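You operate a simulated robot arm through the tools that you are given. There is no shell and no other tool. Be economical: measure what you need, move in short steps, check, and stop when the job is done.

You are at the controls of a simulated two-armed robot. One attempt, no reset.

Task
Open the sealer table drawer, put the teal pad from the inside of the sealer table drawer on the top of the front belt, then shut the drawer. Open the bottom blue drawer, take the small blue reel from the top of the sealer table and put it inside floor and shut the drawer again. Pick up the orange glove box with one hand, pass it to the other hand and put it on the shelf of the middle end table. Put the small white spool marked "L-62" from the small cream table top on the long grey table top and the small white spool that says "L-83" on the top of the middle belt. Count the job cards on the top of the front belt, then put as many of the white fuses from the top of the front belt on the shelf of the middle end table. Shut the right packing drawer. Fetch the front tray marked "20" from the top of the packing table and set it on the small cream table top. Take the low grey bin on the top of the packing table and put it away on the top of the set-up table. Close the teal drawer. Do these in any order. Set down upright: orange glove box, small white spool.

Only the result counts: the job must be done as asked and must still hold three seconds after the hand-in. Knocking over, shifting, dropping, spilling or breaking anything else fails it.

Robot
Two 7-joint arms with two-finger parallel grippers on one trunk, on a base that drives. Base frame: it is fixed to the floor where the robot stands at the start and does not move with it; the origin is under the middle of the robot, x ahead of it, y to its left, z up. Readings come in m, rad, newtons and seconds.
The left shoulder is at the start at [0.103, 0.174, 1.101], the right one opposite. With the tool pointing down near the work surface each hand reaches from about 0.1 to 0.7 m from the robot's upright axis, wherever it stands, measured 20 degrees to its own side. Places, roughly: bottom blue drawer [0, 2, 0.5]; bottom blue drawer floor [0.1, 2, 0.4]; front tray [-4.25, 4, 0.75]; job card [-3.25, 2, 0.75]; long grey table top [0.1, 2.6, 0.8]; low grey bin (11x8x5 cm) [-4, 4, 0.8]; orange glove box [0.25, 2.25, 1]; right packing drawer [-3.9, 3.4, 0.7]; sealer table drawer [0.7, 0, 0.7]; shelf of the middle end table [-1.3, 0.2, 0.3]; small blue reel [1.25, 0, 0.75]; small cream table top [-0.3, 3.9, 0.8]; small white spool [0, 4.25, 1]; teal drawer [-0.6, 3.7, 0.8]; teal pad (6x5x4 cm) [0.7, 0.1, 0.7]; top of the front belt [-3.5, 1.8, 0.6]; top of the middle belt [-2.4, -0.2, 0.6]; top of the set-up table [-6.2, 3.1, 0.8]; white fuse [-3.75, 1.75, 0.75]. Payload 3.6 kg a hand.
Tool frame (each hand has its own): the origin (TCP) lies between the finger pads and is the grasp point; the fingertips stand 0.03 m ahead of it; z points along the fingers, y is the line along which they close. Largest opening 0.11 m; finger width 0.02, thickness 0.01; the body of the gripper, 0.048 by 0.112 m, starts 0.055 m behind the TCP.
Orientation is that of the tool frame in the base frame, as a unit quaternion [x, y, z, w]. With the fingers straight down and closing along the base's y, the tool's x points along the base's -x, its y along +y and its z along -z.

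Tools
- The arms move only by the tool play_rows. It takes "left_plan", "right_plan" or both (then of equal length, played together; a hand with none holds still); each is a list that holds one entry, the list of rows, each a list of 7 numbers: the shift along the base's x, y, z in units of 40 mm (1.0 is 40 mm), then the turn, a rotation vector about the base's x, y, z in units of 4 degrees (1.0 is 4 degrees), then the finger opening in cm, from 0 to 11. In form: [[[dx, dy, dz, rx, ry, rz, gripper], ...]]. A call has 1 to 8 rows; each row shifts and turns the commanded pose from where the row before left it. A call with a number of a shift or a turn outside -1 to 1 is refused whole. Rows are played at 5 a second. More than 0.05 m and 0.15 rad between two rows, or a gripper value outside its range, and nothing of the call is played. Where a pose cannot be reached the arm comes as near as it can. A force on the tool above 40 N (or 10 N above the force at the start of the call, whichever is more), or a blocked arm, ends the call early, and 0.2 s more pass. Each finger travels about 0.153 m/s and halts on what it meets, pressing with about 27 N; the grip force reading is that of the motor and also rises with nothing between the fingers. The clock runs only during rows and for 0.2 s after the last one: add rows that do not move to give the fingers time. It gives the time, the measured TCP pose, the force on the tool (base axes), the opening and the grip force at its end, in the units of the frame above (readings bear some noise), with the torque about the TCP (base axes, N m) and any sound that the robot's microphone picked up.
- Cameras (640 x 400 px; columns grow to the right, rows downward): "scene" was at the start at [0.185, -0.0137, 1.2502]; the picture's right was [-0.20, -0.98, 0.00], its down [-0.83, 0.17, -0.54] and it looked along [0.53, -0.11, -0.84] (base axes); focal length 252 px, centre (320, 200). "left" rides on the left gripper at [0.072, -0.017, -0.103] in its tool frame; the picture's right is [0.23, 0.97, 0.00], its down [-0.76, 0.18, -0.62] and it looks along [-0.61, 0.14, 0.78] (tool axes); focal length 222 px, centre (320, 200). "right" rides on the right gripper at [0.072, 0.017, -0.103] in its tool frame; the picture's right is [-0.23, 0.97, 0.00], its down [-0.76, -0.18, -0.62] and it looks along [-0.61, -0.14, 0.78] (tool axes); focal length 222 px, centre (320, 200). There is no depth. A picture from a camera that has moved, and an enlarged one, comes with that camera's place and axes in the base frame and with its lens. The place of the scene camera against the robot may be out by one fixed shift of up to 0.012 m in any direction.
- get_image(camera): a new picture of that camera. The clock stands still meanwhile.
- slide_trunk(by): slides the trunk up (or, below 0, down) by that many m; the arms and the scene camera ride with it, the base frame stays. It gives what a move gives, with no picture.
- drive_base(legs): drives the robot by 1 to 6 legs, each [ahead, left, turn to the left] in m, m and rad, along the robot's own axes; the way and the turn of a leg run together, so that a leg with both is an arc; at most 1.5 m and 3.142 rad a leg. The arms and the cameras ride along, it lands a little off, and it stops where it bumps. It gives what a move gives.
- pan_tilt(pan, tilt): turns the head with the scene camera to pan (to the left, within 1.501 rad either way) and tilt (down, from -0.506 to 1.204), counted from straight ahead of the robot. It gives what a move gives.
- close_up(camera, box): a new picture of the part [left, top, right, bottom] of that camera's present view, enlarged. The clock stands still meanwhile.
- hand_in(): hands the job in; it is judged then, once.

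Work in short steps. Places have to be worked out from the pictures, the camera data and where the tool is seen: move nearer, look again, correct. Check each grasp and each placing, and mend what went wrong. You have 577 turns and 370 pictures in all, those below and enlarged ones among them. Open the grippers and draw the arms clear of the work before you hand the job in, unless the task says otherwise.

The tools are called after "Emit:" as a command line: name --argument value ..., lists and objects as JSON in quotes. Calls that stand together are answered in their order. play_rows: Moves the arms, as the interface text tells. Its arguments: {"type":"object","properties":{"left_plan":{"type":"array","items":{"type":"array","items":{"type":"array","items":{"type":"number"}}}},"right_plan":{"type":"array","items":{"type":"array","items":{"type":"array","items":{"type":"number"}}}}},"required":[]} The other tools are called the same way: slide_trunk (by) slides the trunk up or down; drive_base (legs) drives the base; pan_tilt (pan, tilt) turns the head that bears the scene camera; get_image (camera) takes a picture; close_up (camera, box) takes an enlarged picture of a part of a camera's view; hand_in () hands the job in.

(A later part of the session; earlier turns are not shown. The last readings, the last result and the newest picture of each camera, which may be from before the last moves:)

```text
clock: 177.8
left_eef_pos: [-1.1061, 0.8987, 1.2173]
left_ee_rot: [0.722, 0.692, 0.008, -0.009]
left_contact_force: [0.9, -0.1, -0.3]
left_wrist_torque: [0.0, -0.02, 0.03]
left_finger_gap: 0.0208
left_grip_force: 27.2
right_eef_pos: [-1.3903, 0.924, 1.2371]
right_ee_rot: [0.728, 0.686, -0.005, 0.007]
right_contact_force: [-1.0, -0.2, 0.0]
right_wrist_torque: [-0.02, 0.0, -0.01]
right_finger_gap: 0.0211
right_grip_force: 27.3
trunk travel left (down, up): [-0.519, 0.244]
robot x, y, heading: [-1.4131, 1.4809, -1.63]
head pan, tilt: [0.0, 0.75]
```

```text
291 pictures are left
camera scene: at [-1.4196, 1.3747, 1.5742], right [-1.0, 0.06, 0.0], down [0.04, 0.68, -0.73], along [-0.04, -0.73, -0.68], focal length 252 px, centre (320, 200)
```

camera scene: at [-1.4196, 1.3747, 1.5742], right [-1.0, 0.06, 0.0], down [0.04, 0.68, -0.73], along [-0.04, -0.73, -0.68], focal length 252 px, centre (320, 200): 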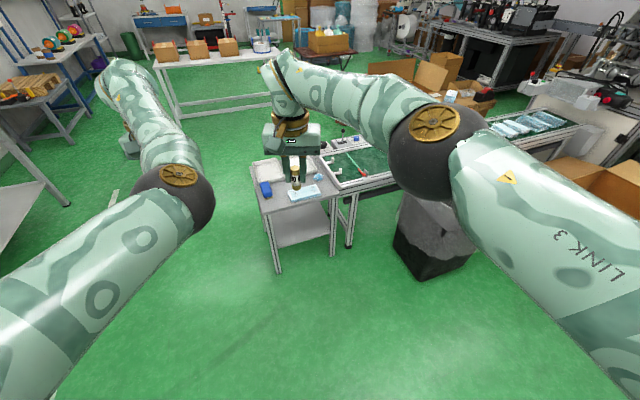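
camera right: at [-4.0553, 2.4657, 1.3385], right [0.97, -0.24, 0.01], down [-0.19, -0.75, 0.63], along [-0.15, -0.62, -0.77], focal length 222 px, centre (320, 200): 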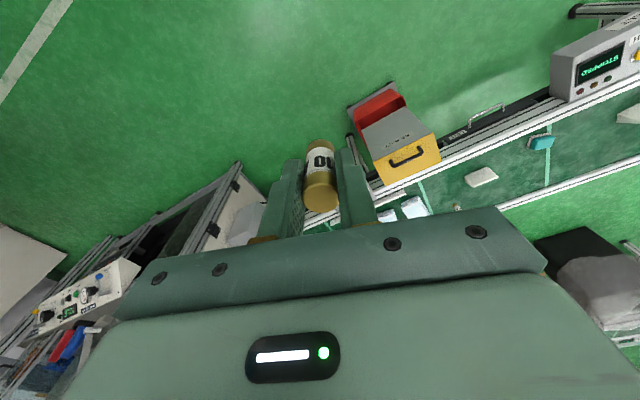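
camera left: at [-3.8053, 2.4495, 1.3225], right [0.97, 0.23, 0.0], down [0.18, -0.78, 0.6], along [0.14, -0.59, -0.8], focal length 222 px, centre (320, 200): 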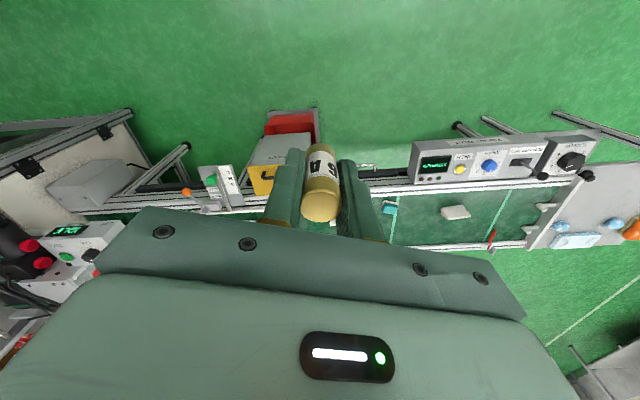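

End table top's near edge runs from (−1.2,0.56) to (−1.54,0.46). I position squarely in front of it, then draw the hands back before lowering.

Emit:
drive_base --legs '[[0.43, -0.09, 0], [0, 0, 0.35]]'

Emit:
play_rows --left_plan '[[[-0.25, 0.8, 0, 0, 0, 0, 0], [-0.25, 0.8, 0, 0, 0, 0, 0], [-0.25, 0.8, 0, 0, 0, 0, 0], [-0.25, 0.8, 0, 0, 0, 0, 0]]]' --right_plan '[[[-0.25, 0.8, 0, 0, 0, 0, 0], [-0.25, 0.8, 0, 0, 0, 0, 0], [-0.25, 0.8, 0, 0, 0, 0, 0], [-0.25, 0.8, 0, 0, 0, 0, 0]]]'

Emit:
pan_tilt --pan 0.0 --tilt 0.85

Emit:
get_image --camera "scene"

```text
clock: 181.5
left_eef_pos: [-1.0381, 0.6131, 1.219]
left_ee_rot: [0.59, 0.807, 0.006, -0.011]
left_contact_force: [0.7, 0.4, -0.4]
left_wrist_torque: [-0.03, -0.02, -0.01]
left_finger_gap: 0.0207
left_grip_force: 26.8
right_eef_pos: [-1.3136, 0.5393, 1.2379]
right_ee_rot: [0.596, 0.803, -0.004, 0.007]
right_contact_force: [-0.1, -0.1, -1.0]
right_wrist_torque: [-0.01, -0.01, -0.01]
right_finger_gap: 0.0211
right_grip_force: 27.3
trunk travel left (down, up): [-0.519, 0.244]
robot x, y, heading: [-1.5261, 1.0534, -1.279]
head pan, tilt: [0.0, 0.75]
```

```text
clock: 182.5
left_eef_pos: [-1.058, 0.737, 1.2144]
left_ee_rot: [0.589, 0.808, 0.005, -0.009]
left_contact_force: [-0.3, 0.8, -0.6]
left_wrist_torque: [-0.04, -0.01, 0.0]
left_finger_gap: 0.0209
left_grip_force: 27.3
left hand out of reach, approached as far as the arm can: row 3, 4
right_eef_pos: [-1.3542, 0.669, 1.2362]
right_ee_rot: [0.596, 0.803, -0.004, 0.008]
right_contact_force: [-0.7, -0.4, -1.0]
right_wrist_torque: [0.01, -0.01, 0.03]
right_finger_gap: 0.021
right_grip_force: 27.3
trunk travel left (down, up): [-0.519, 0.244]
robot x, y, heading: [-1.5278, 1.0519, -1.271]
head pan, tilt: [0.0, 0.75]
```

```text
clock: 183.2
left_eef_pos: [-1.0575, 0.735, 1.2135]
left_ee_rot: [0.589, 0.808, 0.005, -0.01]
left_contact_force: [-0.8, -0.2, -0.4]
left_wrist_torque: [0.03, -0.02, 0.0]
left_finger_gap: 0.021
left_grip_force: 26.6
right_eef_pos: [-1.3537, 0.6681, 1.2365]
right_ee_rot: [0.597, 0.803, -0.004, 0.007]
right_contact_force: [-0.3, -1.1, 0.2]
right_wrist_torque: [0.02, -0.01, -0.01]
right_finger_gap: 0.0211
right_grip_force: 27.0
trunk travel left (down, up): [-0.519, 0.244]
robot x, y, heading: [-1.5256, 1.0494, -1.276]
head pan, tilt: [0.0, 0.85]
```

```text
290 pictures are left
camera scene: at [-1.4981, 0.9566, 1.5662], right [-0.96, -0.29, 0.0], down [-0.22, 0.72, -0.66], along [0.19, -0.63, -0.75], focal length 252 px, centre (320, 200)
```

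scene: 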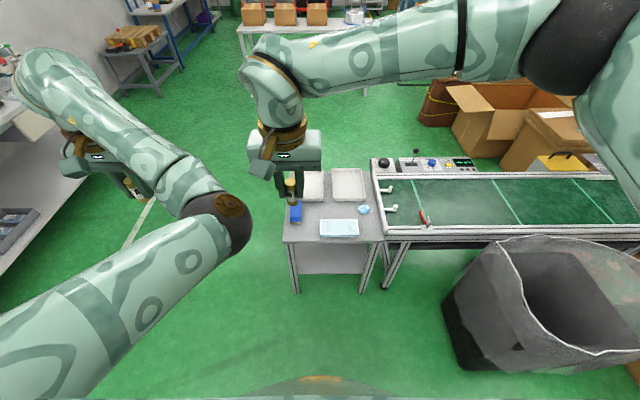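

Well lined up. Lower the trunk by 0.5 m and look under the top.

Emit:
slide_trunk --by -0.5

Emit:
pan_tilt --pan 0.0 --tilt 0.65

Emit:
get_image --camera "scene"

Emit:
get_image --camera "right"

```text
refused: -0.5 is not a number from -0.4 to 0.4
```

```text
clock: 183.9
left_eef_pos: [-1.06, 0.7363, 1.2145]
left_ee_rot: [0.589, 0.808, 0.006, -0.01]
left_contact_force: [0.2, -0.8, -0.2]
left_wrist_torque: [0.03, 0.02, 0.03]
left_finger_gap: 0.021
left_grip_force: 26.9
right_eef_pos: [-1.3534, 0.6667, 1.2366]
right_ee_rot: [0.596, 0.803, -0.004, 0.006]
right_contact_force: [1.0, -0.2, -0.2]
right_wrist_torque: [-0.02, -0.01, 0.01]
right_finger_gap: 0.0212
right_grip_force: 26.9
trunk travel left (down, up): [-0.519, 0.244]
robot x, y, heading: [-1.5241, 1.0514, -1.277]
head pan, tilt: [0.0, 0.649]
```

```text
289 pictures are left
camera scene: at [-1.4958, 0.9486, 1.5827], right [-0.96, -0.29, 0.0], down [-0.18, 0.58, -0.8], along [0.23, -0.76, -0.61], focal length 252 px, centre (320, 200)
```

scene: 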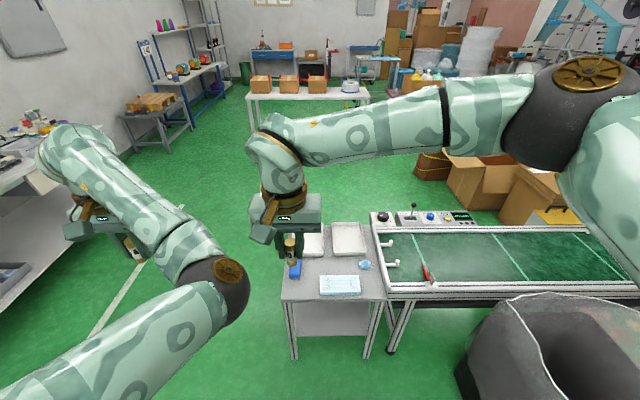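

```text
288 pictures are left
camera right: at [-1.3588, 0.7422, 1.3382], right [1.0, 0.06, 0.01], down [0.05, -0.77, 0.64], along [0.04, -0.63, -0.77], focal length 222 px, centre (320, 200)
```

right: 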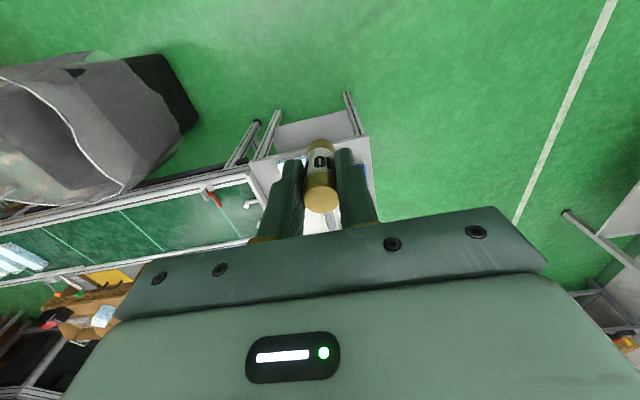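

Emit:
slide_trunk --by -0.4

Emit:
slide_trunk --by -0.1

Emit:
get_image --camera "scene"

Emit:
get_image --camera "right"

```text
clock: 187.7
left_eef_pos: [-1.0483, 0.7071, 0.684]
left_ee_rot: [0.58, 0.795, 0.105, -0.142]
left_contact_force: [-0.2, 0.3, 0.0]
left_wrist_torque: [0.0, 0.02, 0.0]
left_finger_gap: 0.0212
left_grip_force: 27.0
right_eef_pos: [-1.3547, 0.6676, 0.8379]
right_ee_rot: [0.596, 0.803, -0.005, 0.007]
right_contact_force: [-0.3, 0.7, 0.1]
right_wrist_torque: [0.03, 0.01, -0.04]
right_finger_gap: 0.0211
right_grip_force: 26.5
trunk travel left (down, up): [-0.119, 0.644]
robot x, y, heading: [-1.5231, 1.0535, -1.278]
head pan, tilt: [0.0, 0.649]
```

```text
clock: 189.1
left_eef_pos: [-1.0477, 0.7095, 0.5377]
left_ee_rot: [0.572, 0.782, 0.148, -0.198]
left_contact_force: [-0.5, 0.1, -0.6]
left_wrist_torque: [-0.01, 0.0, -0.02]
left_finger_gap: 0.021
left_grip_force: 26.9
right_eef_pos: [-1.3534, 0.6685, 0.7369]
right_ee_rot: [0.596, 0.803, -0.005, 0.007]
right_contact_force: [0.3, -0.6, -0.1]
right_wrist_torque: [-0.02, -0.01, -0.05]
right_finger_gap: 0.021
right_grip_force: 27.1
trunk travel left (down, up): [-0.019, 0.744]
robot x, y, heading: [-1.5247, 1.0568, -1.273]
head pan, tilt: [0.0, 0.649]
```

```text
287 pictures are left
camera scene: at [-1.4329, 0.7423, 1.0649], right [-0.96, -0.29, 0.0], down [-0.18, 0.58, -0.8], along [0.23, -0.76, -0.6], focal length 252 px, centre (320, 200)
```

scene: 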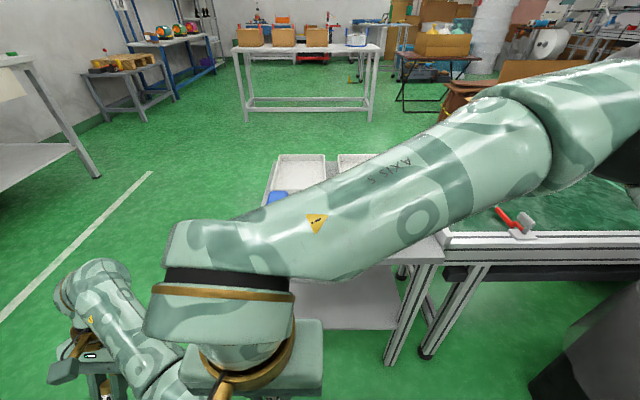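

```text
286 pictures are left
camera right: at [-1.3588, 0.743, 0.8392], right [1.0, 0.06, 0.01], down [0.05, -0.77, 0.64], along [0.05, -0.63, -0.77], focal length 222 px, centre (320, 200)
```

right: 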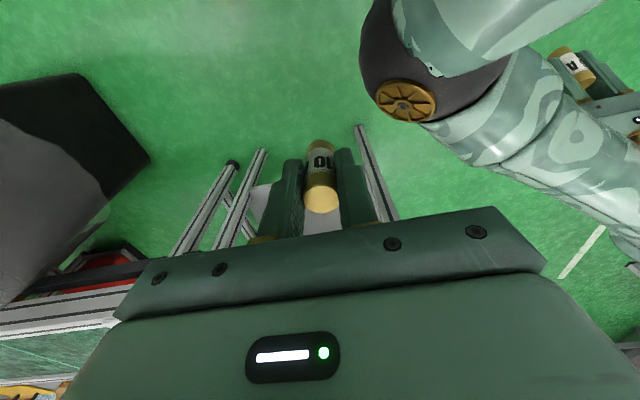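

The crouching torso leaned forward and skewed the left hand (28° backward). I straighten it while moving it forward and up.

Emit:
play_rows --left_plan '[[[0.1, -0.4, 0.3, -0.86, -0.26, 0, 0], [0.1, -0.4, 0.3, -0.86, -0.26, 0, 0], [0.1, -0.4, 0.3, -0.86, -0.26, 0, 0], [0.1, -0.4, 0.3, -0.86, -0.26, 0, 0], [0.1, -0.4, 0.3, -0.86, -0.26, 0, 0], [0.1, -0.4, 0.3, -0.86, -0.26, 0, 0], [0.1, -0.4, 0.3, -0.86, -0.26, 0, 0], [0.1, -0.4, 0.3, -0.86, -0.26, 0, 0]]]'

Emit:
get_image --camera "scene"

Emit:
get_image --camera "left"

```text
clock: 190.9
left_eef_pos: [-1.0161, 0.5814, 0.6332]
left_ee_rot: [0.59, 0.808, -0.001, -0.001]
left_contact_force: [-0.2, -0.2, -0.4]
left_wrist_torque: [-0.03, 0.01, 0.02]
left_finger_gap: 0.0212
left_grip_force: 26.8
right_eef_pos: [-1.3531, 0.6663, 0.7375]
right_ee_rot: [0.597, 0.802, -0.004, 0.007]
right_contact_force: [-15.3, -14.1, 27.8]
right_wrist_torque: [0.21, -0.68, -0.23]
right_finger_gap: 0.0209
right_grip_force: 27.0
trunk travel left (down, up): [-0.019, 0.744]
robot x, y, heading: [-1.5309, 1.056, -1.267]
head pan, tilt: [0.0, 0.649]
```

```text
285 pictures are left
camera scene: at [-1.4327, 0.7417, 1.0645], right [-0.96, -0.29, 0.0], down [-0.18, 0.58, -0.8], along [0.23, -0.76, -0.61], focal length 252 px, centre (320, 200)
```

scene: 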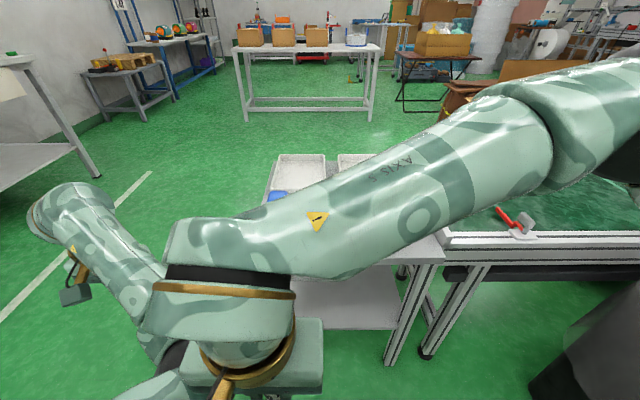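

```text
284 pictures are left
camera left: at [-1.0535, 0.6443, 0.7371], right [0.86, 0.51, 0.0], down [0.4, -0.67, 0.62], along [0.32, -0.54, -0.78], focal length 222 px, centre (320, 200)
```

left: 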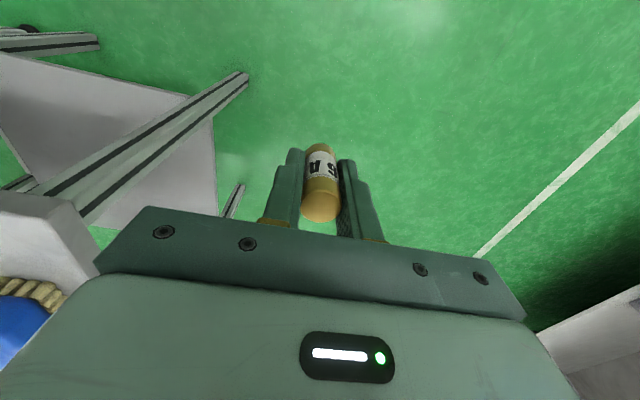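

The left elbow is pressing the right hand. Move the right hand away (up/right), raise the trunk, and re-plan from the table's open east end.

Emit:
play_rows --right_plan '[[[-0.5, -0.15, 0.6, 0, 0, 0, 0], [-0.5, -0.15, 0.6, 0, 0, 0, 0], [-0.3, 0.2, 0.8, 0, 0, 0, 0]]]'

Emit:
slide_trunk --by 0.3

Emit:
get_image --camera "scene"

```text
clock: 191.7
left_eef_pos: [-1.0163, 0.582, 0.6352]
left_ee_rot: [0.59, 0.808, -0.002, -0.001]
left_contact_force: [-0.2, 0.9, -0.7]
left_wrist_torque: [0.01, 0.01, -0.01]
left_finger_gap: 0.0214
left_grip_force: 26.6
right_eef_pos: [-1.4078, 0.6634, 0.8179]
right_ee_rot: [0.596, 0.803, -0.004, 0.007]
right_contact_force: [0.9, -0.5, -0.9]
right_wrist_torque: [-0.03, 0.01, 0.03]
right_finger_gap: 0.0211
right_grip_force: 27.3
trunk travel left (down, up): [-0.019, 0.744]
robot x, y, heading: [-1.5278, 1.0524, -1.278]
head pan, tilt: [0.0, 0.649]
```

```text
clock: 194.7
left_eef_pos: [-1.0162, 0.5801, 0.9329]
left_ee_rot: [0.59, 0.807, -0.001, 0.0]
left_contact_force: [-0.2, 0.1, -0.4]
left_wrist_torque: [0.0, 0.02, -0.01]
left_finger_gap: 0.021
left_grip_force: 27.1
right_eef_pos: [-1.4044, 0.663, 1.116]
right_ee_rot: [0.596, 0.803, -0.004, 0.007]
right_contact_force: [-0.1, -0.6, -0.5]
right_wrist_torque: [0.04, -0.01, 0.0]
right_finger_gap: 0.021
right_grip_force: 27.3
trunk travel left (down, up): [-0.319, 0.444]
robot x, y, heading: [-1.5266, 1.0525, -1.275]
head pan, tilt: [0.0, 0.649]
```

```text
283 pictures are left
camera scene: at [-1.481, 0.8999, 1.3808], right [-0.96, -0.29, 0.0], down [-0.18, 0.58, -0.8], along [0.23, -0.76, -0.61], focal length 252 px, centre (320, 200)
```

scene: 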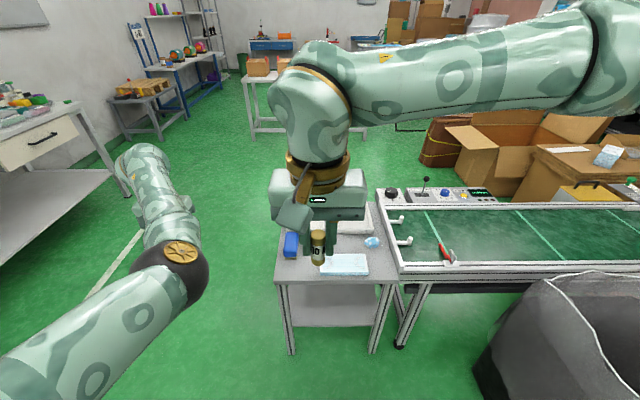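

Drive around to the east end of the table, facing west.

Emit:
drive_base --legs '[[-0.15, 0, 0], [0, 0.95, 0], [0.9, 0, 0], [0, 0, -1.575]]'

Emit:
pan_tilt --pan 0.0 --tilt 0.75

Emit:
get_image --camera "scene"

```text
clock: 208.8
left_eef_pos: [-0.8694, 0.0999, 0.9334]
left_ee_rot: [0.988, 0.156, -0.001, -0.001]
left_contact_force: [-0.1, -0.5, 0.6]
left_wrist_torque: [0.01, 0.02, -0.01]
left_finger_gap: 0.021
left_grip_force: 26.9
right_eef_pos: [-0.7877, 0.4895, 1.1168]
right_ee_rot: [0.989, 0.149, -0.008, 0.002]
right_contact_force: [-0.5, 0.2, -0.4]
right_wrist_torque: [0.03, 0.01, -0.02]
right_finger_gap: 0.0212
right_grip_force: 27.4
trunk travel left (down, up): [-0.319, 0.444]
robot x, y, heading: [-0.3995, 0.6137, -2.846]
head pan, tilt: [0.0, 0.649]
```

```text
clock: 209.4
left_eef_pos: [-0.8675, 0.0996, 0.933]
left_ee_rot: [0.988, 0.155, 0.0, 0.0]
left_contact_force: [0.6, -0.6, -1.0]
left_wrist_torque: [0.02, -0.01, -0.02]
left_finger_gap: 0.021
left_grip_force: 26.9
right_eef_pos: [-0.7872, 0.4891, 1.1171]
right_ee_rot: [0.989, 0.148, -0.008, 0.003]
right_contact_force: [0.7, 0.4, -1.1]
right_wrist_torque: [-0.03, 0.01, 0.0]
right_finger_gap: 0.021
right_grip_force: 26.8
trunk travel left (down, up): [-0.319, 0.444]
robot x, y, heading: [-0.4017, 0.6141, -2.842]
head pan, tilt: [0.0, 0.75]
```

```text
282 pictures are left
camera scene: at [-0.5466, 0.5673, 1.3724], right [-0.3, 0.96, 0.0], down [0.65, 0.2, -0.73], along [-0.7, -0.22, -0.68], focal length 252 px, centre (320, 200)
```

scene: 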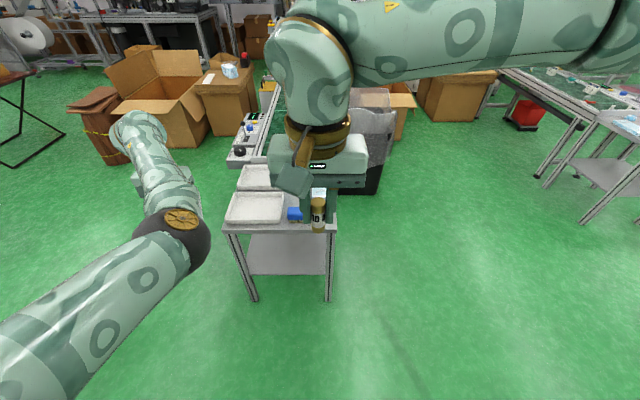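

The end table's top is actually at z≈0.62, shelf ≈0.29 and open on this side. I move closer and centre on it.

Emit:
drive_base --legs '[[0.15, 0.15, 0]]'

Emit:
play_rows --left_plan '[[[0.8, 0.45, 0, 0, 0, 0, 0], [0.8, 0.45, 0, 0, 0, 0, 0], [0.6, 0.6, 0, 0, 0, 0, 0], [0.5, 0.7, 0, 0, 0, 0, 0], [0.3, 0.8, 0, 0, 0, 0, 0]]]' --right_plan '[[[-0.2, 0.8, 0, 0, 0, 0, 0], [-0.2, 0.8, 0, 0, 0, 0, 0], [-0.2, 0.8, 0, 0, 0, 0, 0], [-0.2, 0.8, 0, 0, 0, 0, 0], [-0.2, 0.8, 0, 0, 0, 0, 0]]]'

Emit:
get_image --camera "scene"

Emit:
get_image --camera "left"

```text
clock: 211.1
left_eef_pos: [-0.97, -0.0871, 0.9326]
left_ee_rot: [0.988, 0.155, -0.001, -0.002]
left_contact_force: [-0.4, 0.4, 0.1]
left_wrist_torque: [0.03, -0.01, -0.02]
left_finger_gap: 0.021
left_grip_force: 27.1
right_eef_pos: [-0.889, 0.3024, 1.1158]
right_ee_rot: [0.989, 0.148, -0.008, 0.001]
right_contact_force: [0.8, -0.3, -0.9]
right_wrist_torque: [0.05, 0.01, 0.0]
right_finger_gap: 0.0212
right_grip_force: 27.2
trunk travel left (down, up): [-0.319, 0.444]
robot x, y, heading: [-0.5001, 0.4256, -2.845]
head pan, tilt: [0.0, 0.75]
```

```text
clock: 212.3
left_eef_pos: [-0.8659, 0.009, 0.9097]
left_ee_rot: [0.988, 0.157, -0.003, 0.001]
left_contact_force: [-0.2, -0.1, -0.5]
left_wrist_torque: [-0.03, 0.01, 0.01]
left_finger_gap: 0.0212
left_grip_force: 27.1
left hand out of reach, approached as far as the arm can: row 4, 5
right_eef_pos: [-0.9264, 0.4644, 1.1179]
right_ee_rot: [0.989, 0.149, -0.008, 0.002]
right_contact_force: [-0.2, 0.3, -0.8]
right_wrist_torque: [-0.03, -0.03, -0.01]
right_finger_gap: 0.021
right_grip_force: 27.1
trunk travel left (down, up): [-0.319, 0.444]
robot x, y, heading: [-0.4998, 0.4283, -2.838]
head pan, tilt: [0.0, 0.75]
```

```text
281 pictures are left
camera scene: at [-0.6475, 0.3816, 1.3724], right [-0.3, 0.96, 0.0], down [0.65, 0.2, -0.73], along [-0.7, -0.22, -0.68], focal length 252 px, centre (320, 200)
```

scene: 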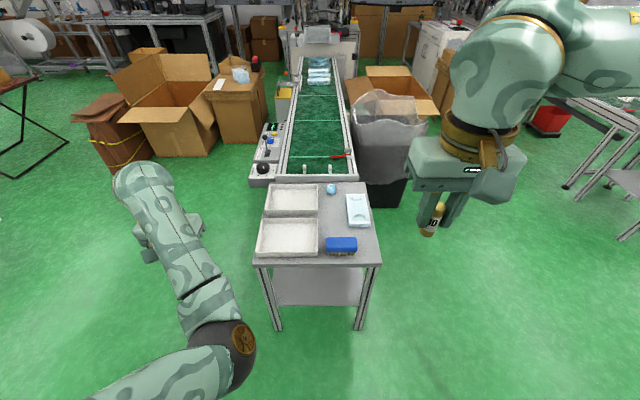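

```text
280 pictures are left
camera left: at [-0.8021, 0.0469, 1.0122], right [0.52, -0.85, 0.0], down [-0.66, -0.4, 0.63], along [-0.54, -0.33, -0.78], focal length 222 px, centre (320, 200)
```

left: 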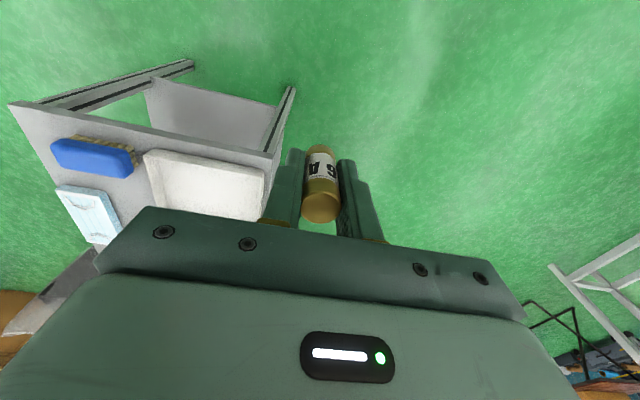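

Clear view: edge centre (−1.12,0.225), shelf z≈0.28. Tilt the left hand ~32° forward and bring it down in front of the shelf.

Emit:
play_rows --left_plan '[[[-0.19, 0.59, -0.9, -0.31, 0.95, 0, 0], [-0.19, 0.59, -0.9, -0.31, 0.95, 0, 0], [-0.19, 0.59, -0.9, -0.31, 0.95, 0, 0], [-0.19, 0.59, -0.9, -0.31, 0.95, 0, 0], [-0.19, 0.59, -0.9, -0.31, 0.95, 0, 0], [-0.19, 0.59, -0.9, -0.31, 0.95, 0, 0], [-0.19, 0.59, -0.9, -0.31, 0.95, 0, 0], [-0.19, 0.59, -0.9, -0.31, 0.95, 0, 0]]]'

Emit:
play_rows --left_plan '[[[0, 0, -0.9, 0, 0, 0, 0], [0, 0, -0.9, 0, 0, 0, 0], [0, 0, -0.9, 0, 0, 0, 0], [0, 0, -0.9, 0, 0, 0, 0], [0, 0, -0.9, 0, 0, 0, 0], [0, 0, -0.9, 0, 0, 0, 0]]]'

Emit:
get_image --camera "scene"

Emit:
get_image --camera "left"

```text
clock: 212.9
left_eef_pos: [-0.9426, 0.0193, 0.9357]
left_ee_rot: [0.971, 0.165, -0.17, 0.035]
left_contact_force: [0.2, -0.7, 0.3]
left_wrist_torque: [-0.01, 0.01, 0.0]
left_finger_gap: 0.0211
left_grip_force: 27.0
right_eef_pos: [-0.9289, 0.4635, 1.1186]
right_ee_rot: [0.989, 0.147, -0.009, 0.002]
right_contact_force: [0.7, -0.2, 0.1]
right_wrist_torque: [0.02, 0.02, 0.0]
right_finger_gap: 0.0208
right_grip_force: 27.3
trunk travel left (down, up): [-0.319, 0.444]
robot x, y, heading: [-0.4961, 0.4229, -2.844]
head pan, tilt: [0.0, 0.75]
stopped in row 3 (left hand): the arm was blocked; the commanded pose is now the measured one
```

```text
clock: 214.3
left_eef_pos: [-0.9426, 0.0245, 0.7187]
left_ee_rot: [0.972, 0.161, -0.169, 0.031]
left_contact_force: [-0.2, 0.2, -0.6]
left_wrist_torque: [0.0, -0.01, 0.02]
left_finger_gap: 0.021
left_grip_force: 26.7
right_eef_pos: [-0.9279, 0.4626, 1.1181]
right_ee_rot: [0.989, 0.148, -0.008, 0.002]
right_contact_force: [0.4, 0.1, -0.3]
right_wrist_torque: [-0.01, 0.0, 0.04]
right_finger_gap: 0.021
right_grip_force: 27.1
trunk travel left (down, up): [-0.319, 0.444]
robot x, y, heading: [-0.5, 0.4298, -2.838]
head pan, tilt: [0.0, 0.75]
```

```text
279 pictures are left
camera scene: at [-0.6477, 0.38, 1.3723], right [-0.3, 0.96, 0.0], down [0.65, 0.2, -0.73], along [-0.7, -0.22, -0.68], focal length 252 px, centre (320, 200)
```

scene: 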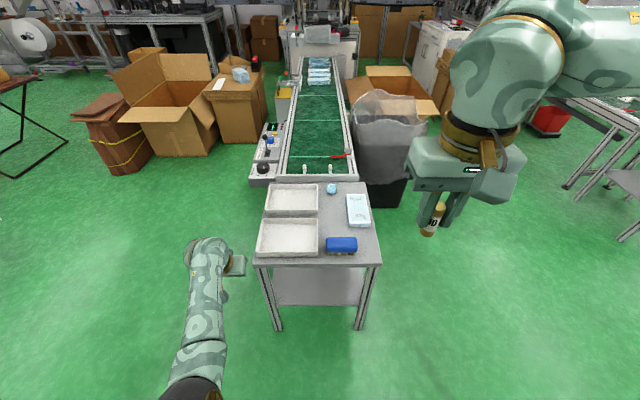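

```text
278 pictures are left
camera left: at [-0.8514, 0.0733, 0.7905], right [0.52, -0.85, -0.07], down [-0.42, -0.33, 0.85], along [-0.74, -0.41, -0.53], focal length 222 px, centre (320, 200)
```

left: 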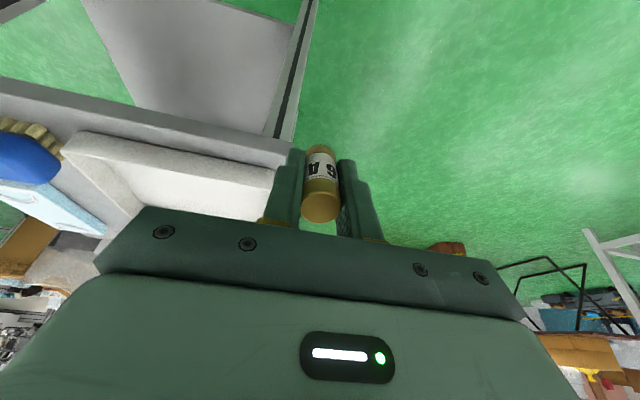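

Emit:
play_rows --left_plan '[[[-0.26, 0.85, -0.8, -0.25, 0.8, 0, 0], [-0.26, 0.85, -0.8, -0.25, 0.8, 0, 0], [-0.26, 0.85, -0.8, -0.25, 0.8, 0, 0], [-0.26, 0.85, -0.8, -0.25, 0.8, 0, 0]]]'

Emit:
play_rows --left_plan '[[[0, 0, -0.9, 0, 0, 0, 0], [0, 0, -0.9, 0, 0, 0, 0], [0, 0, -0.9, 0, 0, 0, 0], [0, 0, -0.9, 0, 0, 0, 0], [0, 0, -0.9, 0, 0, 0, 0], [0, 0, -0.9, 0, 0, 0, 0]]]'

Emit:
get_image --camera "scene"

Emit:
get_image --camera "left"

```text
clock: 215.3
left_eef_pos: [-0.9838, 0.1644, 0.5903]
left_ee_rot: [0.945, 0.158, -0.282, 0.045]
left_contact_force: [-0.5, -0.1, -1.3]
left_wrist_torque: [-0.01, 0.03, 0.04]
left_finger_gap: 0.021
left_grip_force: 27.1
right_eef_pos: [-0.93, 0.4634, 1.1175]
right_ee_rot: [0.989, 0.148, -0.007, 0.002]
right_contact_force: [0.0, -0.2, -1.1]
right_wrist_torque: [0.03, -0.01, -0.04]
right_finger_gap: 0.021
right_grip_force: 27.4
trunk travel left (down, up): [-0.319, 0.444]
robot x, y, heading: [-0.502, 0.4261, -2.843]
head pan, tilt: [0.0, 0.75]
```

```text
clock: 216.7
left_eef_pos: [-0.9622, 0.1581, 0.5734]
left_ee_rot: [0.945, 0.159, -0.283, 0.048]
left_contact_force: [-0.1, -0.6, -0.3]
left_wrist_torque: [0.02, 0.0, -0.02]
left_finger_gap: 0.0211
left_grip_force: 27.2
left hand out of reach, approached as far as the arm can: row 1, 2, 3, 4, 5, 6
right_eef_pos: [-0.928, 0.4632, 1.1185]
right_ee_rot: [0.989, 0.148, -0.007, 0.003]
right_contact_force: [0.0, -0.6, 0.4]
right_wrist_torque: [-0.01, -0.01, 0.04]
right_finger_gap: 0.0211
right_grip_force: 27.1
trunk travel left (down, up): [-0.319, 0.444]
robot x, y, heading: [-0.4993, 0.4233, -2.843]
head pan, tilt: [0.0, 0.75]
```

```text
277 pictures are left
camera scene: at [-0.6472, 0.3805, 1.3724], right [-0.3, 0.96, 0.0], down [0.65, 0.2, -0.73], along [-0.7, -0.22, -0.68], focal length 252 px, centre (320, 200)
```

scene: 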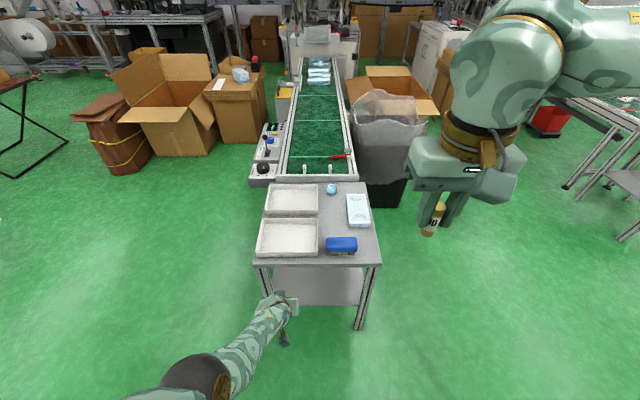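

```text
276 pictures are left
camera left: at [-0.857, 0.2118, 0.6196], right [0.5, -0.86, -0.12], down [-0.22, -0.26, 0.94], along [-0.84, -0.44, -0.32], focal length 222 px, centre (320, 200)
```

left: 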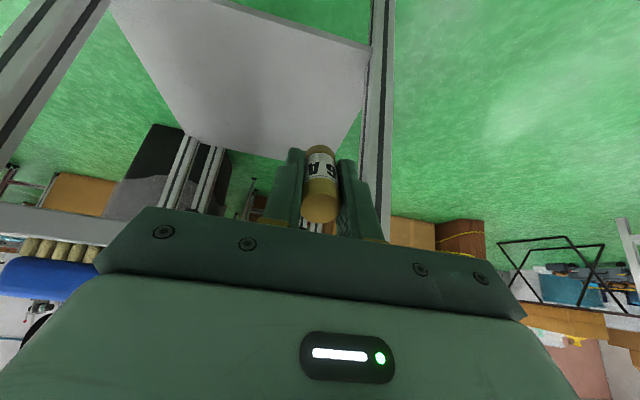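

Arm alone can't reach lower; lower the trunk 0.2 m.

Emit:
slide_trunk --by -0.2

Emit:
get_image --camera "left"

Emit:
get_image --camera "scene"

```text
clock: 218.9
left_eef_pos: [-0.9799, 0.096, 0.387]
left_ee_rot: [0.937, 0.153, -0.302, 0.089]
left_contact_force: [0.3, -0.3, -0.6]
left_wrist_torque: [0.01, -0.01, -0.02]
left_finger_gap: 0.0211
left_grip_force: 26.7
right_eef_pos: [-0.9276, 0.4631, 0.9183]
right_ee_rot: [0.989, 0.148, -0.008, 0.002]
right_contact_force: [0.2, -0.7, -1.2]
right_wrist_torque: [-0.01, 0.03, -0.03]
right_finger_gap: 0.0209
right_grip_force: 26.8
trunk travel left (down, up): [-0.119, 0.644]
robot x, y, heading: [-0.4991, 0.4262, -2.839]
head pan, tilt: [0.0, 0.75]
```

```text
275 pictures are left
camera left: at [-0.8738, 0.1554, 0.4254], right [0.51, -0.86, -0.06], down [-0.19, -0.18, 0.96], along [-0.84, -0.48, -0.26], focal length 222 px, centre (320, 200)
```

left: 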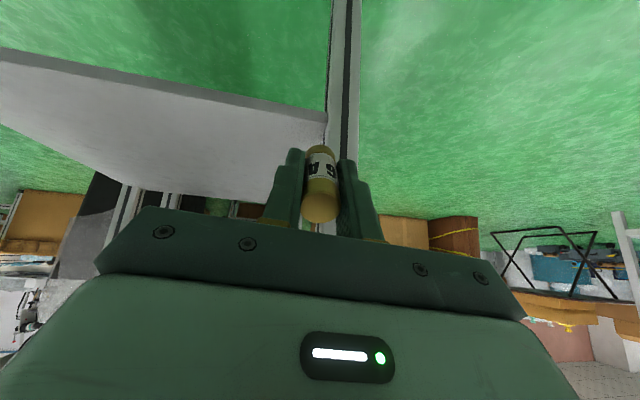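

```text
274 pictures are left
camera scene: at [-0.7452, 0.3502, 1.1643], right [-0.3, 0.96, 0.0], down [0.65, 0.2, -0.73], along [-0.7, -0.22, -0.68], focal length 252 px, centre (320, 200)
```

scene: 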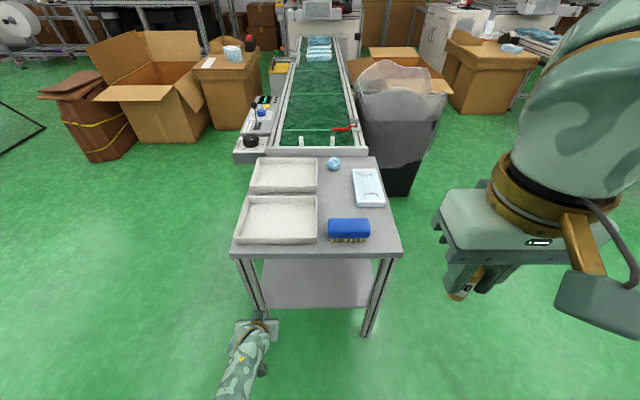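

Now at shelf height. Shift right to clear the leg, then reach in.

Emit:
play_rows --left_plan '[[[-0.26, 0.85, 0, 0, 0, 0, 0], [-0.26, 0.85, 0, 0, 0, 0, 0], [-0.26, 0.85, 0, 0, 0, 0, 0], [-0.93, -0.3, 0, 0, 0, 0, 0], [-0.93, -0.3, 0, 0, 0, 0, 0], [-0.93, -0.3, 0, 0, 0, 0, 0], [-0.5, -0.16, 0, 0, 0, 0, 0]]]'

Emit:
get_image --camera "left"

Emit:
get_image --camera "scene"

```text
clock: 219.4
left_eef_pos: [-0.9514, 0.0941, 0.3568]
left_ee_rot: [0.943, 0.14, -0.275, 0.126]
left_contact_force: [0.0, 0.0, -0.3]
left_wrist_torque: [0.01, -0.01, -0.01]
left_finger_gap: 0.0213
left_grip_force: 27.4
right_eef_pos: [-0.929, 0.4626, 0.9172]
right_ee_rot: [0.989, 0.148, -0.008, 0.002]
right_contact_force: [0.0, -0.2, -0.5]
right_wrist_torque: [-0.01, -0.01, -0.02]
right_finger_gap: 0.0211
right_grip_force: 26.8
trunk travel left (down, up): [-0.119, 0.644]
robot x, y, heading: [-0.4982, 0.4246, -2.845]
head pan, tilt: [0.0, 0.75]
stopped in row 2 (left hand): the arm was blocked; the commanded pose is now the measured one
```

```text
273 pictures are left
camera left: at [-0.8475, 0.1563, 0.398], right [0.51, -0.86, 0.03], down [-0.26, -0.12, 0.96], along [-0.82, -0.5, -0.28], focal length 222 px, centre (320, 200)
```

left: 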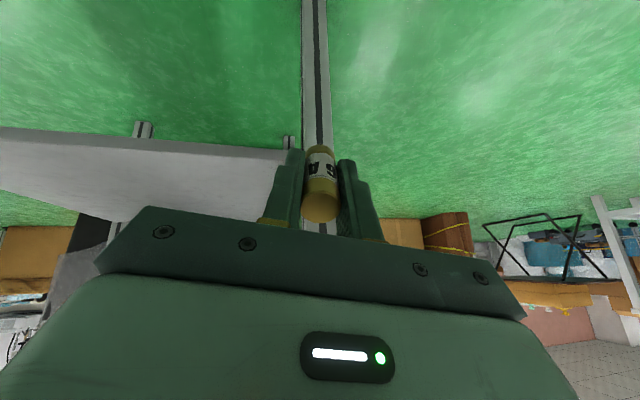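

```text
272 pictures are left
camera scene: at [-0.7456, 0.35, 1.164], right [-0.3, 0.96, 0.0], down [0.65, 0.2, -0.73], along [-0.7, -0.22, -0.68], focal length 252 px, centre (320, 200)
```

scene: 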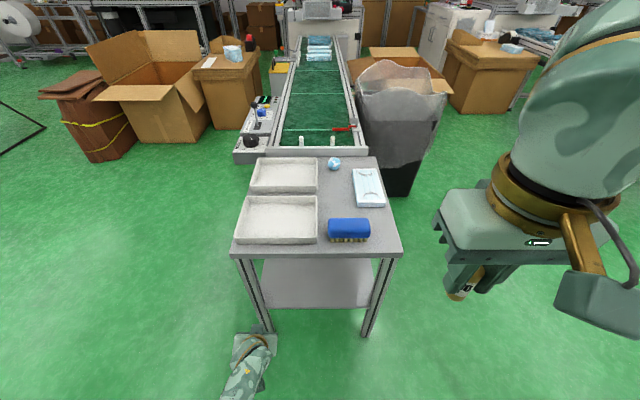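

The arm blocks when pulled close across the body; use the base instead: shift right 0.12 m so the hand lines up with the shelf opening.

Emit:
drive_base --legs '[[0, -0.12, 0]]'

Emit:
get_image --camera "left"

Emit:
get_image --camera "scene"

```text
clock: 220.6
left_eef_pos: [-0.9867, 0.2133, 0.3564]
left_ee_rot: [0.944, 0.139, -0.274, 0.125]
left_contact_force: [-0.1, -0.1, -0.4]
left_wrist_torque: [0.01, 0.03, -0.01]
left_finger_gap: 0.0212
left_grip_force: 26.7
right_eef_pos: [-0.9643, 0.5806, 0.9169]
right_ee_rot: [0.989, 0.148, -0.007, 0.002]
right_contact_force: [-0.4, 0.4, -1.3]
right_wrist_torque: [-0.01, -0.02, 0.01]
right_finger_gap: 0.0213
right_grip_force: 27.0
trunk travel left (down, up): [-0.119, 0.644]
robot x, y, heading: [-0.5356, 0.545, -2.84]
head pan, tilt: [0.0, 0.75]
```

```text
271 pictures are left
camera left: at [-0.8831, 0.2743, 0.3977], right [0.51, -0.86, 0.03], down [-0.26, -0.12, 0.96], along [-0.82, -0.49, -0.28], focal length 222 px, centre (320, 200)
```

left: 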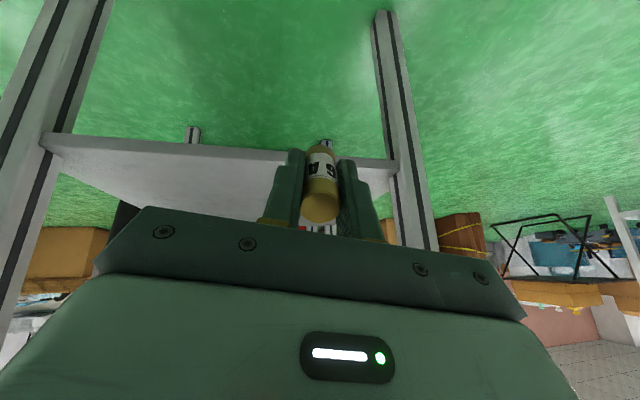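

```text
270 pictures are left
camera scene: at [-0.7819, 0.4676, 1.164], right [-0.29, 0.96, 0.0], down [0.65, 0.2, -0.73], along [-0.7, -0.22, -0.68], focal length 252 px, centre (320, 200)
```

scene: 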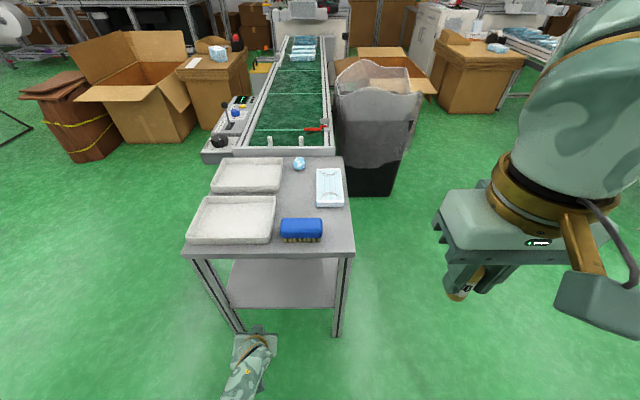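

Lined up between the legs, fuse ~3–4 cm above shelf height. Drive ahead 0.185 m to bring the fuse over the shelf.

Emit:
drive_base --legs '[[0.185, 0, 0]]'

Emit:
get_image --camera "left"

Emit:
get_image --camera "scene"

```text
clock: 222.1
left_eef_pos: [-1.1606, 0.1578, 0.3558]
left_ee_rot: [0.943, 0.14, -0.274, 0.128]
left_contact_force: [0.0, -0.2, -0.7]
left_wrist_torque: [-0.03, 0.03, 0.0]
left_finger_gap: 0.0213
left_grip_force: 26.8
right_eef_pos: [-1.1388, 0.5274, 0.9174]
right_ee_rot: [0.989, 0.148, -0.007, 0.002]
right_contact_force: [-0.1, 0.6, -0.3]
right_wrist_torque: [0.02, -0.03, -0.02]
right_finger_gap: 0.0213
right_grip_force: 26.8
trunk travel left (down, up): [-0.119, 0.644]
robot x, y, heading: [-0.7114, 0.4888, -2.841]
head pan, tilt: [0.0, 0.75]
```

```text
269 pictures are left
camera left: at [-1.0572, 0.2193, 0.3973], right [0.51, -0.86, 0.03], down [-0.26, -0.12, 0.96], along [-0.82, -0.49, -0.28], focal length 222 px, centre (320, 200)
```

left: 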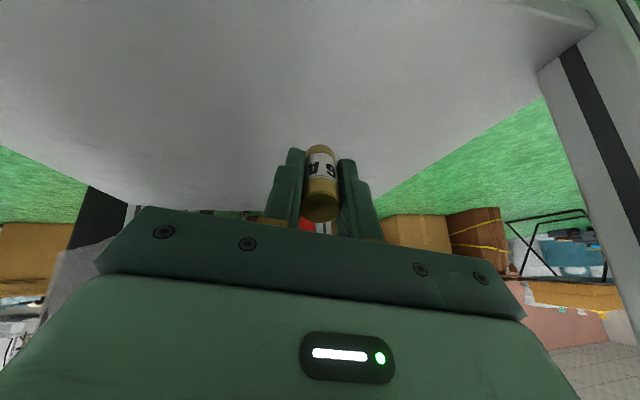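

```text
268 pictures are left
camera scene: at [-0.9564, 0.4129, 1.1638], right [-0.29, 0.96, 0.0], down [0.65, 0.2, -0.73], along [-0.7, -0.22, -0.68], focal length 252 px, centre (320, 200)
```

scene: 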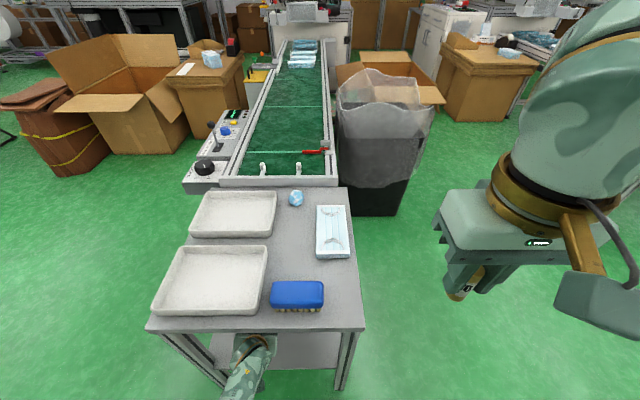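

Fuse is over the shelf. Lower in small steps until contact.

Emit:
play_rows --left_plan '[[[0, 0, -0.3, 0, 0, 0, 0], [0, 0, -0.3, 0, 0, 0, 0], [0, 0, -0.2, 0, 0, 0, 0], [0, 0, -0.15, 0, 0, 0, 0]]]'

Emit:
get_image --camera "left"

```text
clock: 223.1
left_eef_pos: [-1.1617, 0.1584, 0.3213]
left_ee_rot: [0.943, 0.138, -0.276, 0.127]
left_contact_force: [-1.1, 3.0, 17.2]
left_wrist_torque: [-0.05, 0.24, -0.09]
left_finger_gap: 0.0215
left_grip_force: 27.0
right_eef_pos: [-1.1366, 0.5273, 0.9194]
right_ee_rot: [0.989, 0.147, -0.008, 0.003]
right_contact_force: [-0.7, -0.6, -1.3]
right_wrist_torque: [0.01, 0.04, 0.0]
right_finger_gap: 0.0211
right_grip_force: 27.0
trunk travel left (down, up): [-0.119, 0.644]
robot x, y, heading: [-0.7089, 0.4911, -2.84]
head pan, tilt: [0.0, 0.75]
```

```text
267 pictures are left
camera left: at [-1.0585, 0.2192, 0.361], right [0.51, -0.86, 0.03], down [-0.25, -0.11, 0.96], along [-0.82, -0.49, -0.28], focal length 222 px, centre (320, 200)
```

left: 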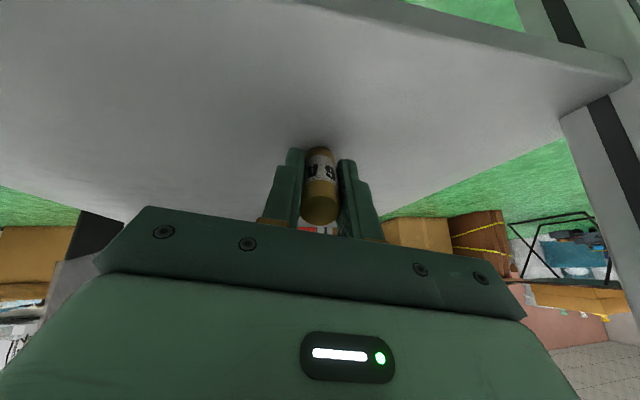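

Contact at shelf. Open just a little so the fuse settles between the fingers, then look.

Emit:
play_rows --left_plan '[[[0, 0, 0.05, 0, 0, 0, 2.8], [0, 0, 0, 0, 0, 0, 3], [0, 0, 0, 0, 0, 0, 3]]]'

Emit:
get_image --camera "left"

```text
clock: 223.9
left_eef_pos: [-1.1585, 0.1565, 0.3195]
left_ee_rot: [0.943, 0.139, -0.274, 0.127]
left_contact_force: [-0.4, 0.1, -0.6]
left_wrist_torque: [-0.02, -0.03, 0.0]
left_finger_gap: 0.0301
left_grip_force: 0.0
right_eef_pos: [-1.138, 0.5276, 0.9183]
right_ee_rot: [0.989, 0.147, -0.007, 0.003]
right_contact_force: [0.3, 0.5, 0.6]
right_wrist_torque: [-0.02, -0.02, -0.02]
right_finger_gap: 0.021
right_grip_force: 27.4
trunk travel left (down, up): [-0.119, 0.644]
robot x, y, heading: [-0.7094, 0.4901, -2.841]
head pan, tilt: [0.0, 0.75]
```

```text
266 pictures are left
camera left: at [-1.0564, 0.2194, 0.3609], right [0.51, -0.86, 0.03], down [-0.26, -0.12, 0.96], along [-0.82, -0.5, -0.28], focal length 222 px, centre (320, 200)
```

left: 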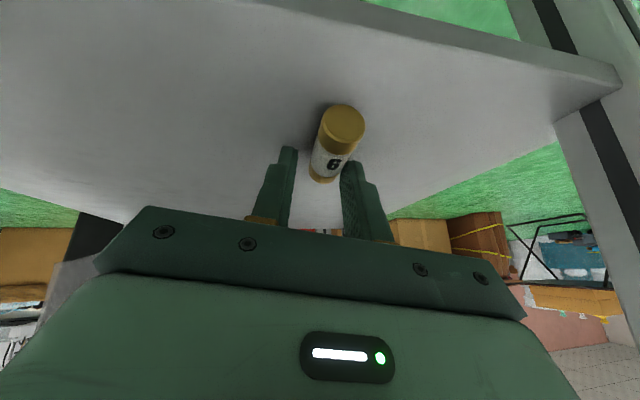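

The fuse is lying on the shelf, ~3.5 cm inside the edge, still. Withdraw along the tool axis, then back the base out.

Emit:
play_rows --left_plan '[[[0.36, 0.24, 0.6, 0, 0, 0, 4], [0.36, 0.24, 0.6, 0, 0, 0, 4], [0.36, 0.24, 0.4, 0, 0, 0, 4]]]'

Emit:
get_image --camera "left"

```text
clock: 224.7
left_eef_pos: [-1.2004, 0.1015, 0.4152]
left_ee_rot: [0.92, 0.124, -0.327, 0.176]
left_contact_force: [-0.1, -0.1, -1.1]
left_wrist_torque: [-0.03, 0.02, 0.02]
left_finger_gap: 0.0398
left_grip_force: 0.0
right_eef_pos: [-1.139, 0.5289, 0.916]
right_ee_rot: [0.99, 0.143, -0.007, 0.001]
right_contact_force: [0.8, -0.6, -0.2]
right_wrist_torque: [0.06, 0.06, 0.02]
right_finger_gap: 0.021
right_grip_force: 27.0
trunk travel left (down, up): [-0.119, 0.644]
robot x, y, heading: [-0.7046, 0.4901, -2.849]
head pan, tilt: [0.0, 0.75]
stopped in row 3 (left hand): the arm was blocked; the commanded pose is now the measured one
```

```text
265 pictures are left
camera left: at [-1.0932, 0.1673, 0.4392], right [0.51, -0.86, 0.09], down [-0.17, 0.0, 0.99], along [-0.85, -0.51, -0.14], focal length 222 px, centre (320, 200)
```

left: 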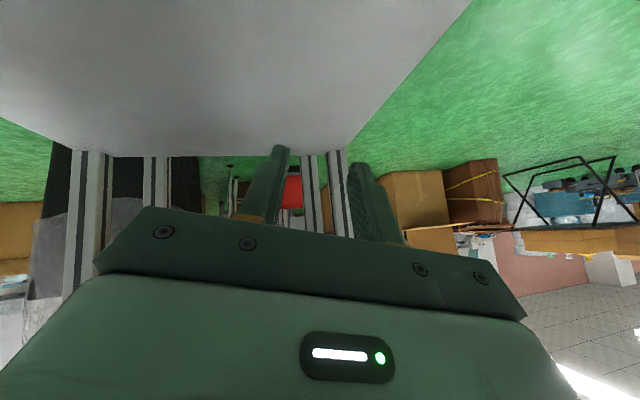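

The arm drifted forward instead; back the base out now.

Emit:
drive_base --legs '[[-0.3, 0, 0]]'

Emit:
get_image --camera "scene"

Emit:
get_image --camera "left"

```text
clock: 226.7
left_eef_pos: [-0.9167, 0.1884, 0.425]
left_ee_rot: [0.917, 0.124, -0.334, 0.179]
left_contact_force: [0.7, -0.4, 0.3]
left_wrist_torque: [0.0, 0.01, 0.0]
left_finger_gap: 0.0401
left_grip_force: 0.0
right_eef_pos: [-0.8488, 0.6191, 0.9179]
right_ee_rot: [0.99, 0.142, -0.008, 0.002]
right_contact_force: [-0.1, 0.0, -0.4]
right_wrist_torque: [0.02, 0.03, 0.02]
right_finger_gap: 0.0209
right_grip_force: 26.8
trunk travel left (down, up): [-0.119, 0.644]
robot x, y, heading: [-0.422, 0.5763, -2.849]
head pan, tilt: [0.0, 0.75]
```

```text
264 pictures are left
camera scene: at [-0.6674, 0.5031, 1.1642], right [-0.29, 0.96, 0.0], down [0.65, 0.19, -0.73], along [-0.7, -0.21, -0.68], focal length 252 px, centre (320, 200)
```

scene: 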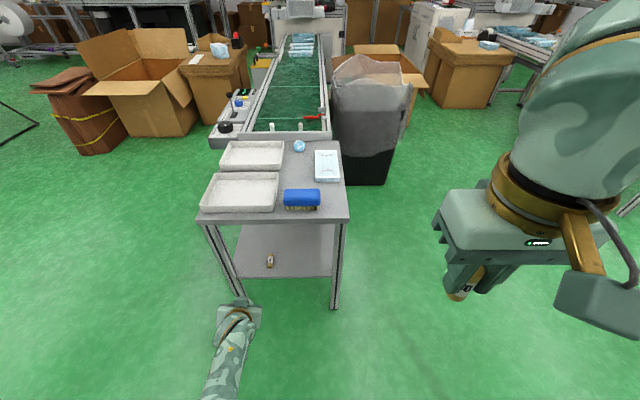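

```text
263 pictures are left
camera left: at [-0.8091, 0.2531, 0.4461], right [0.51, -0.86, 0.09], down [-0.15, 0.01, 0.99], along [-0.85, -0.51, -0.12], focal length 222 px, centre (320, 200)
```

left: 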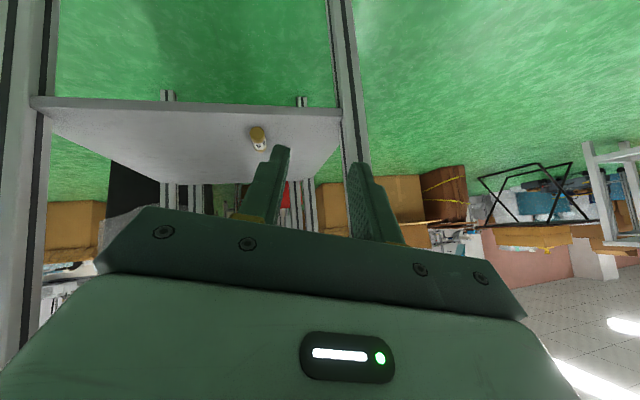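

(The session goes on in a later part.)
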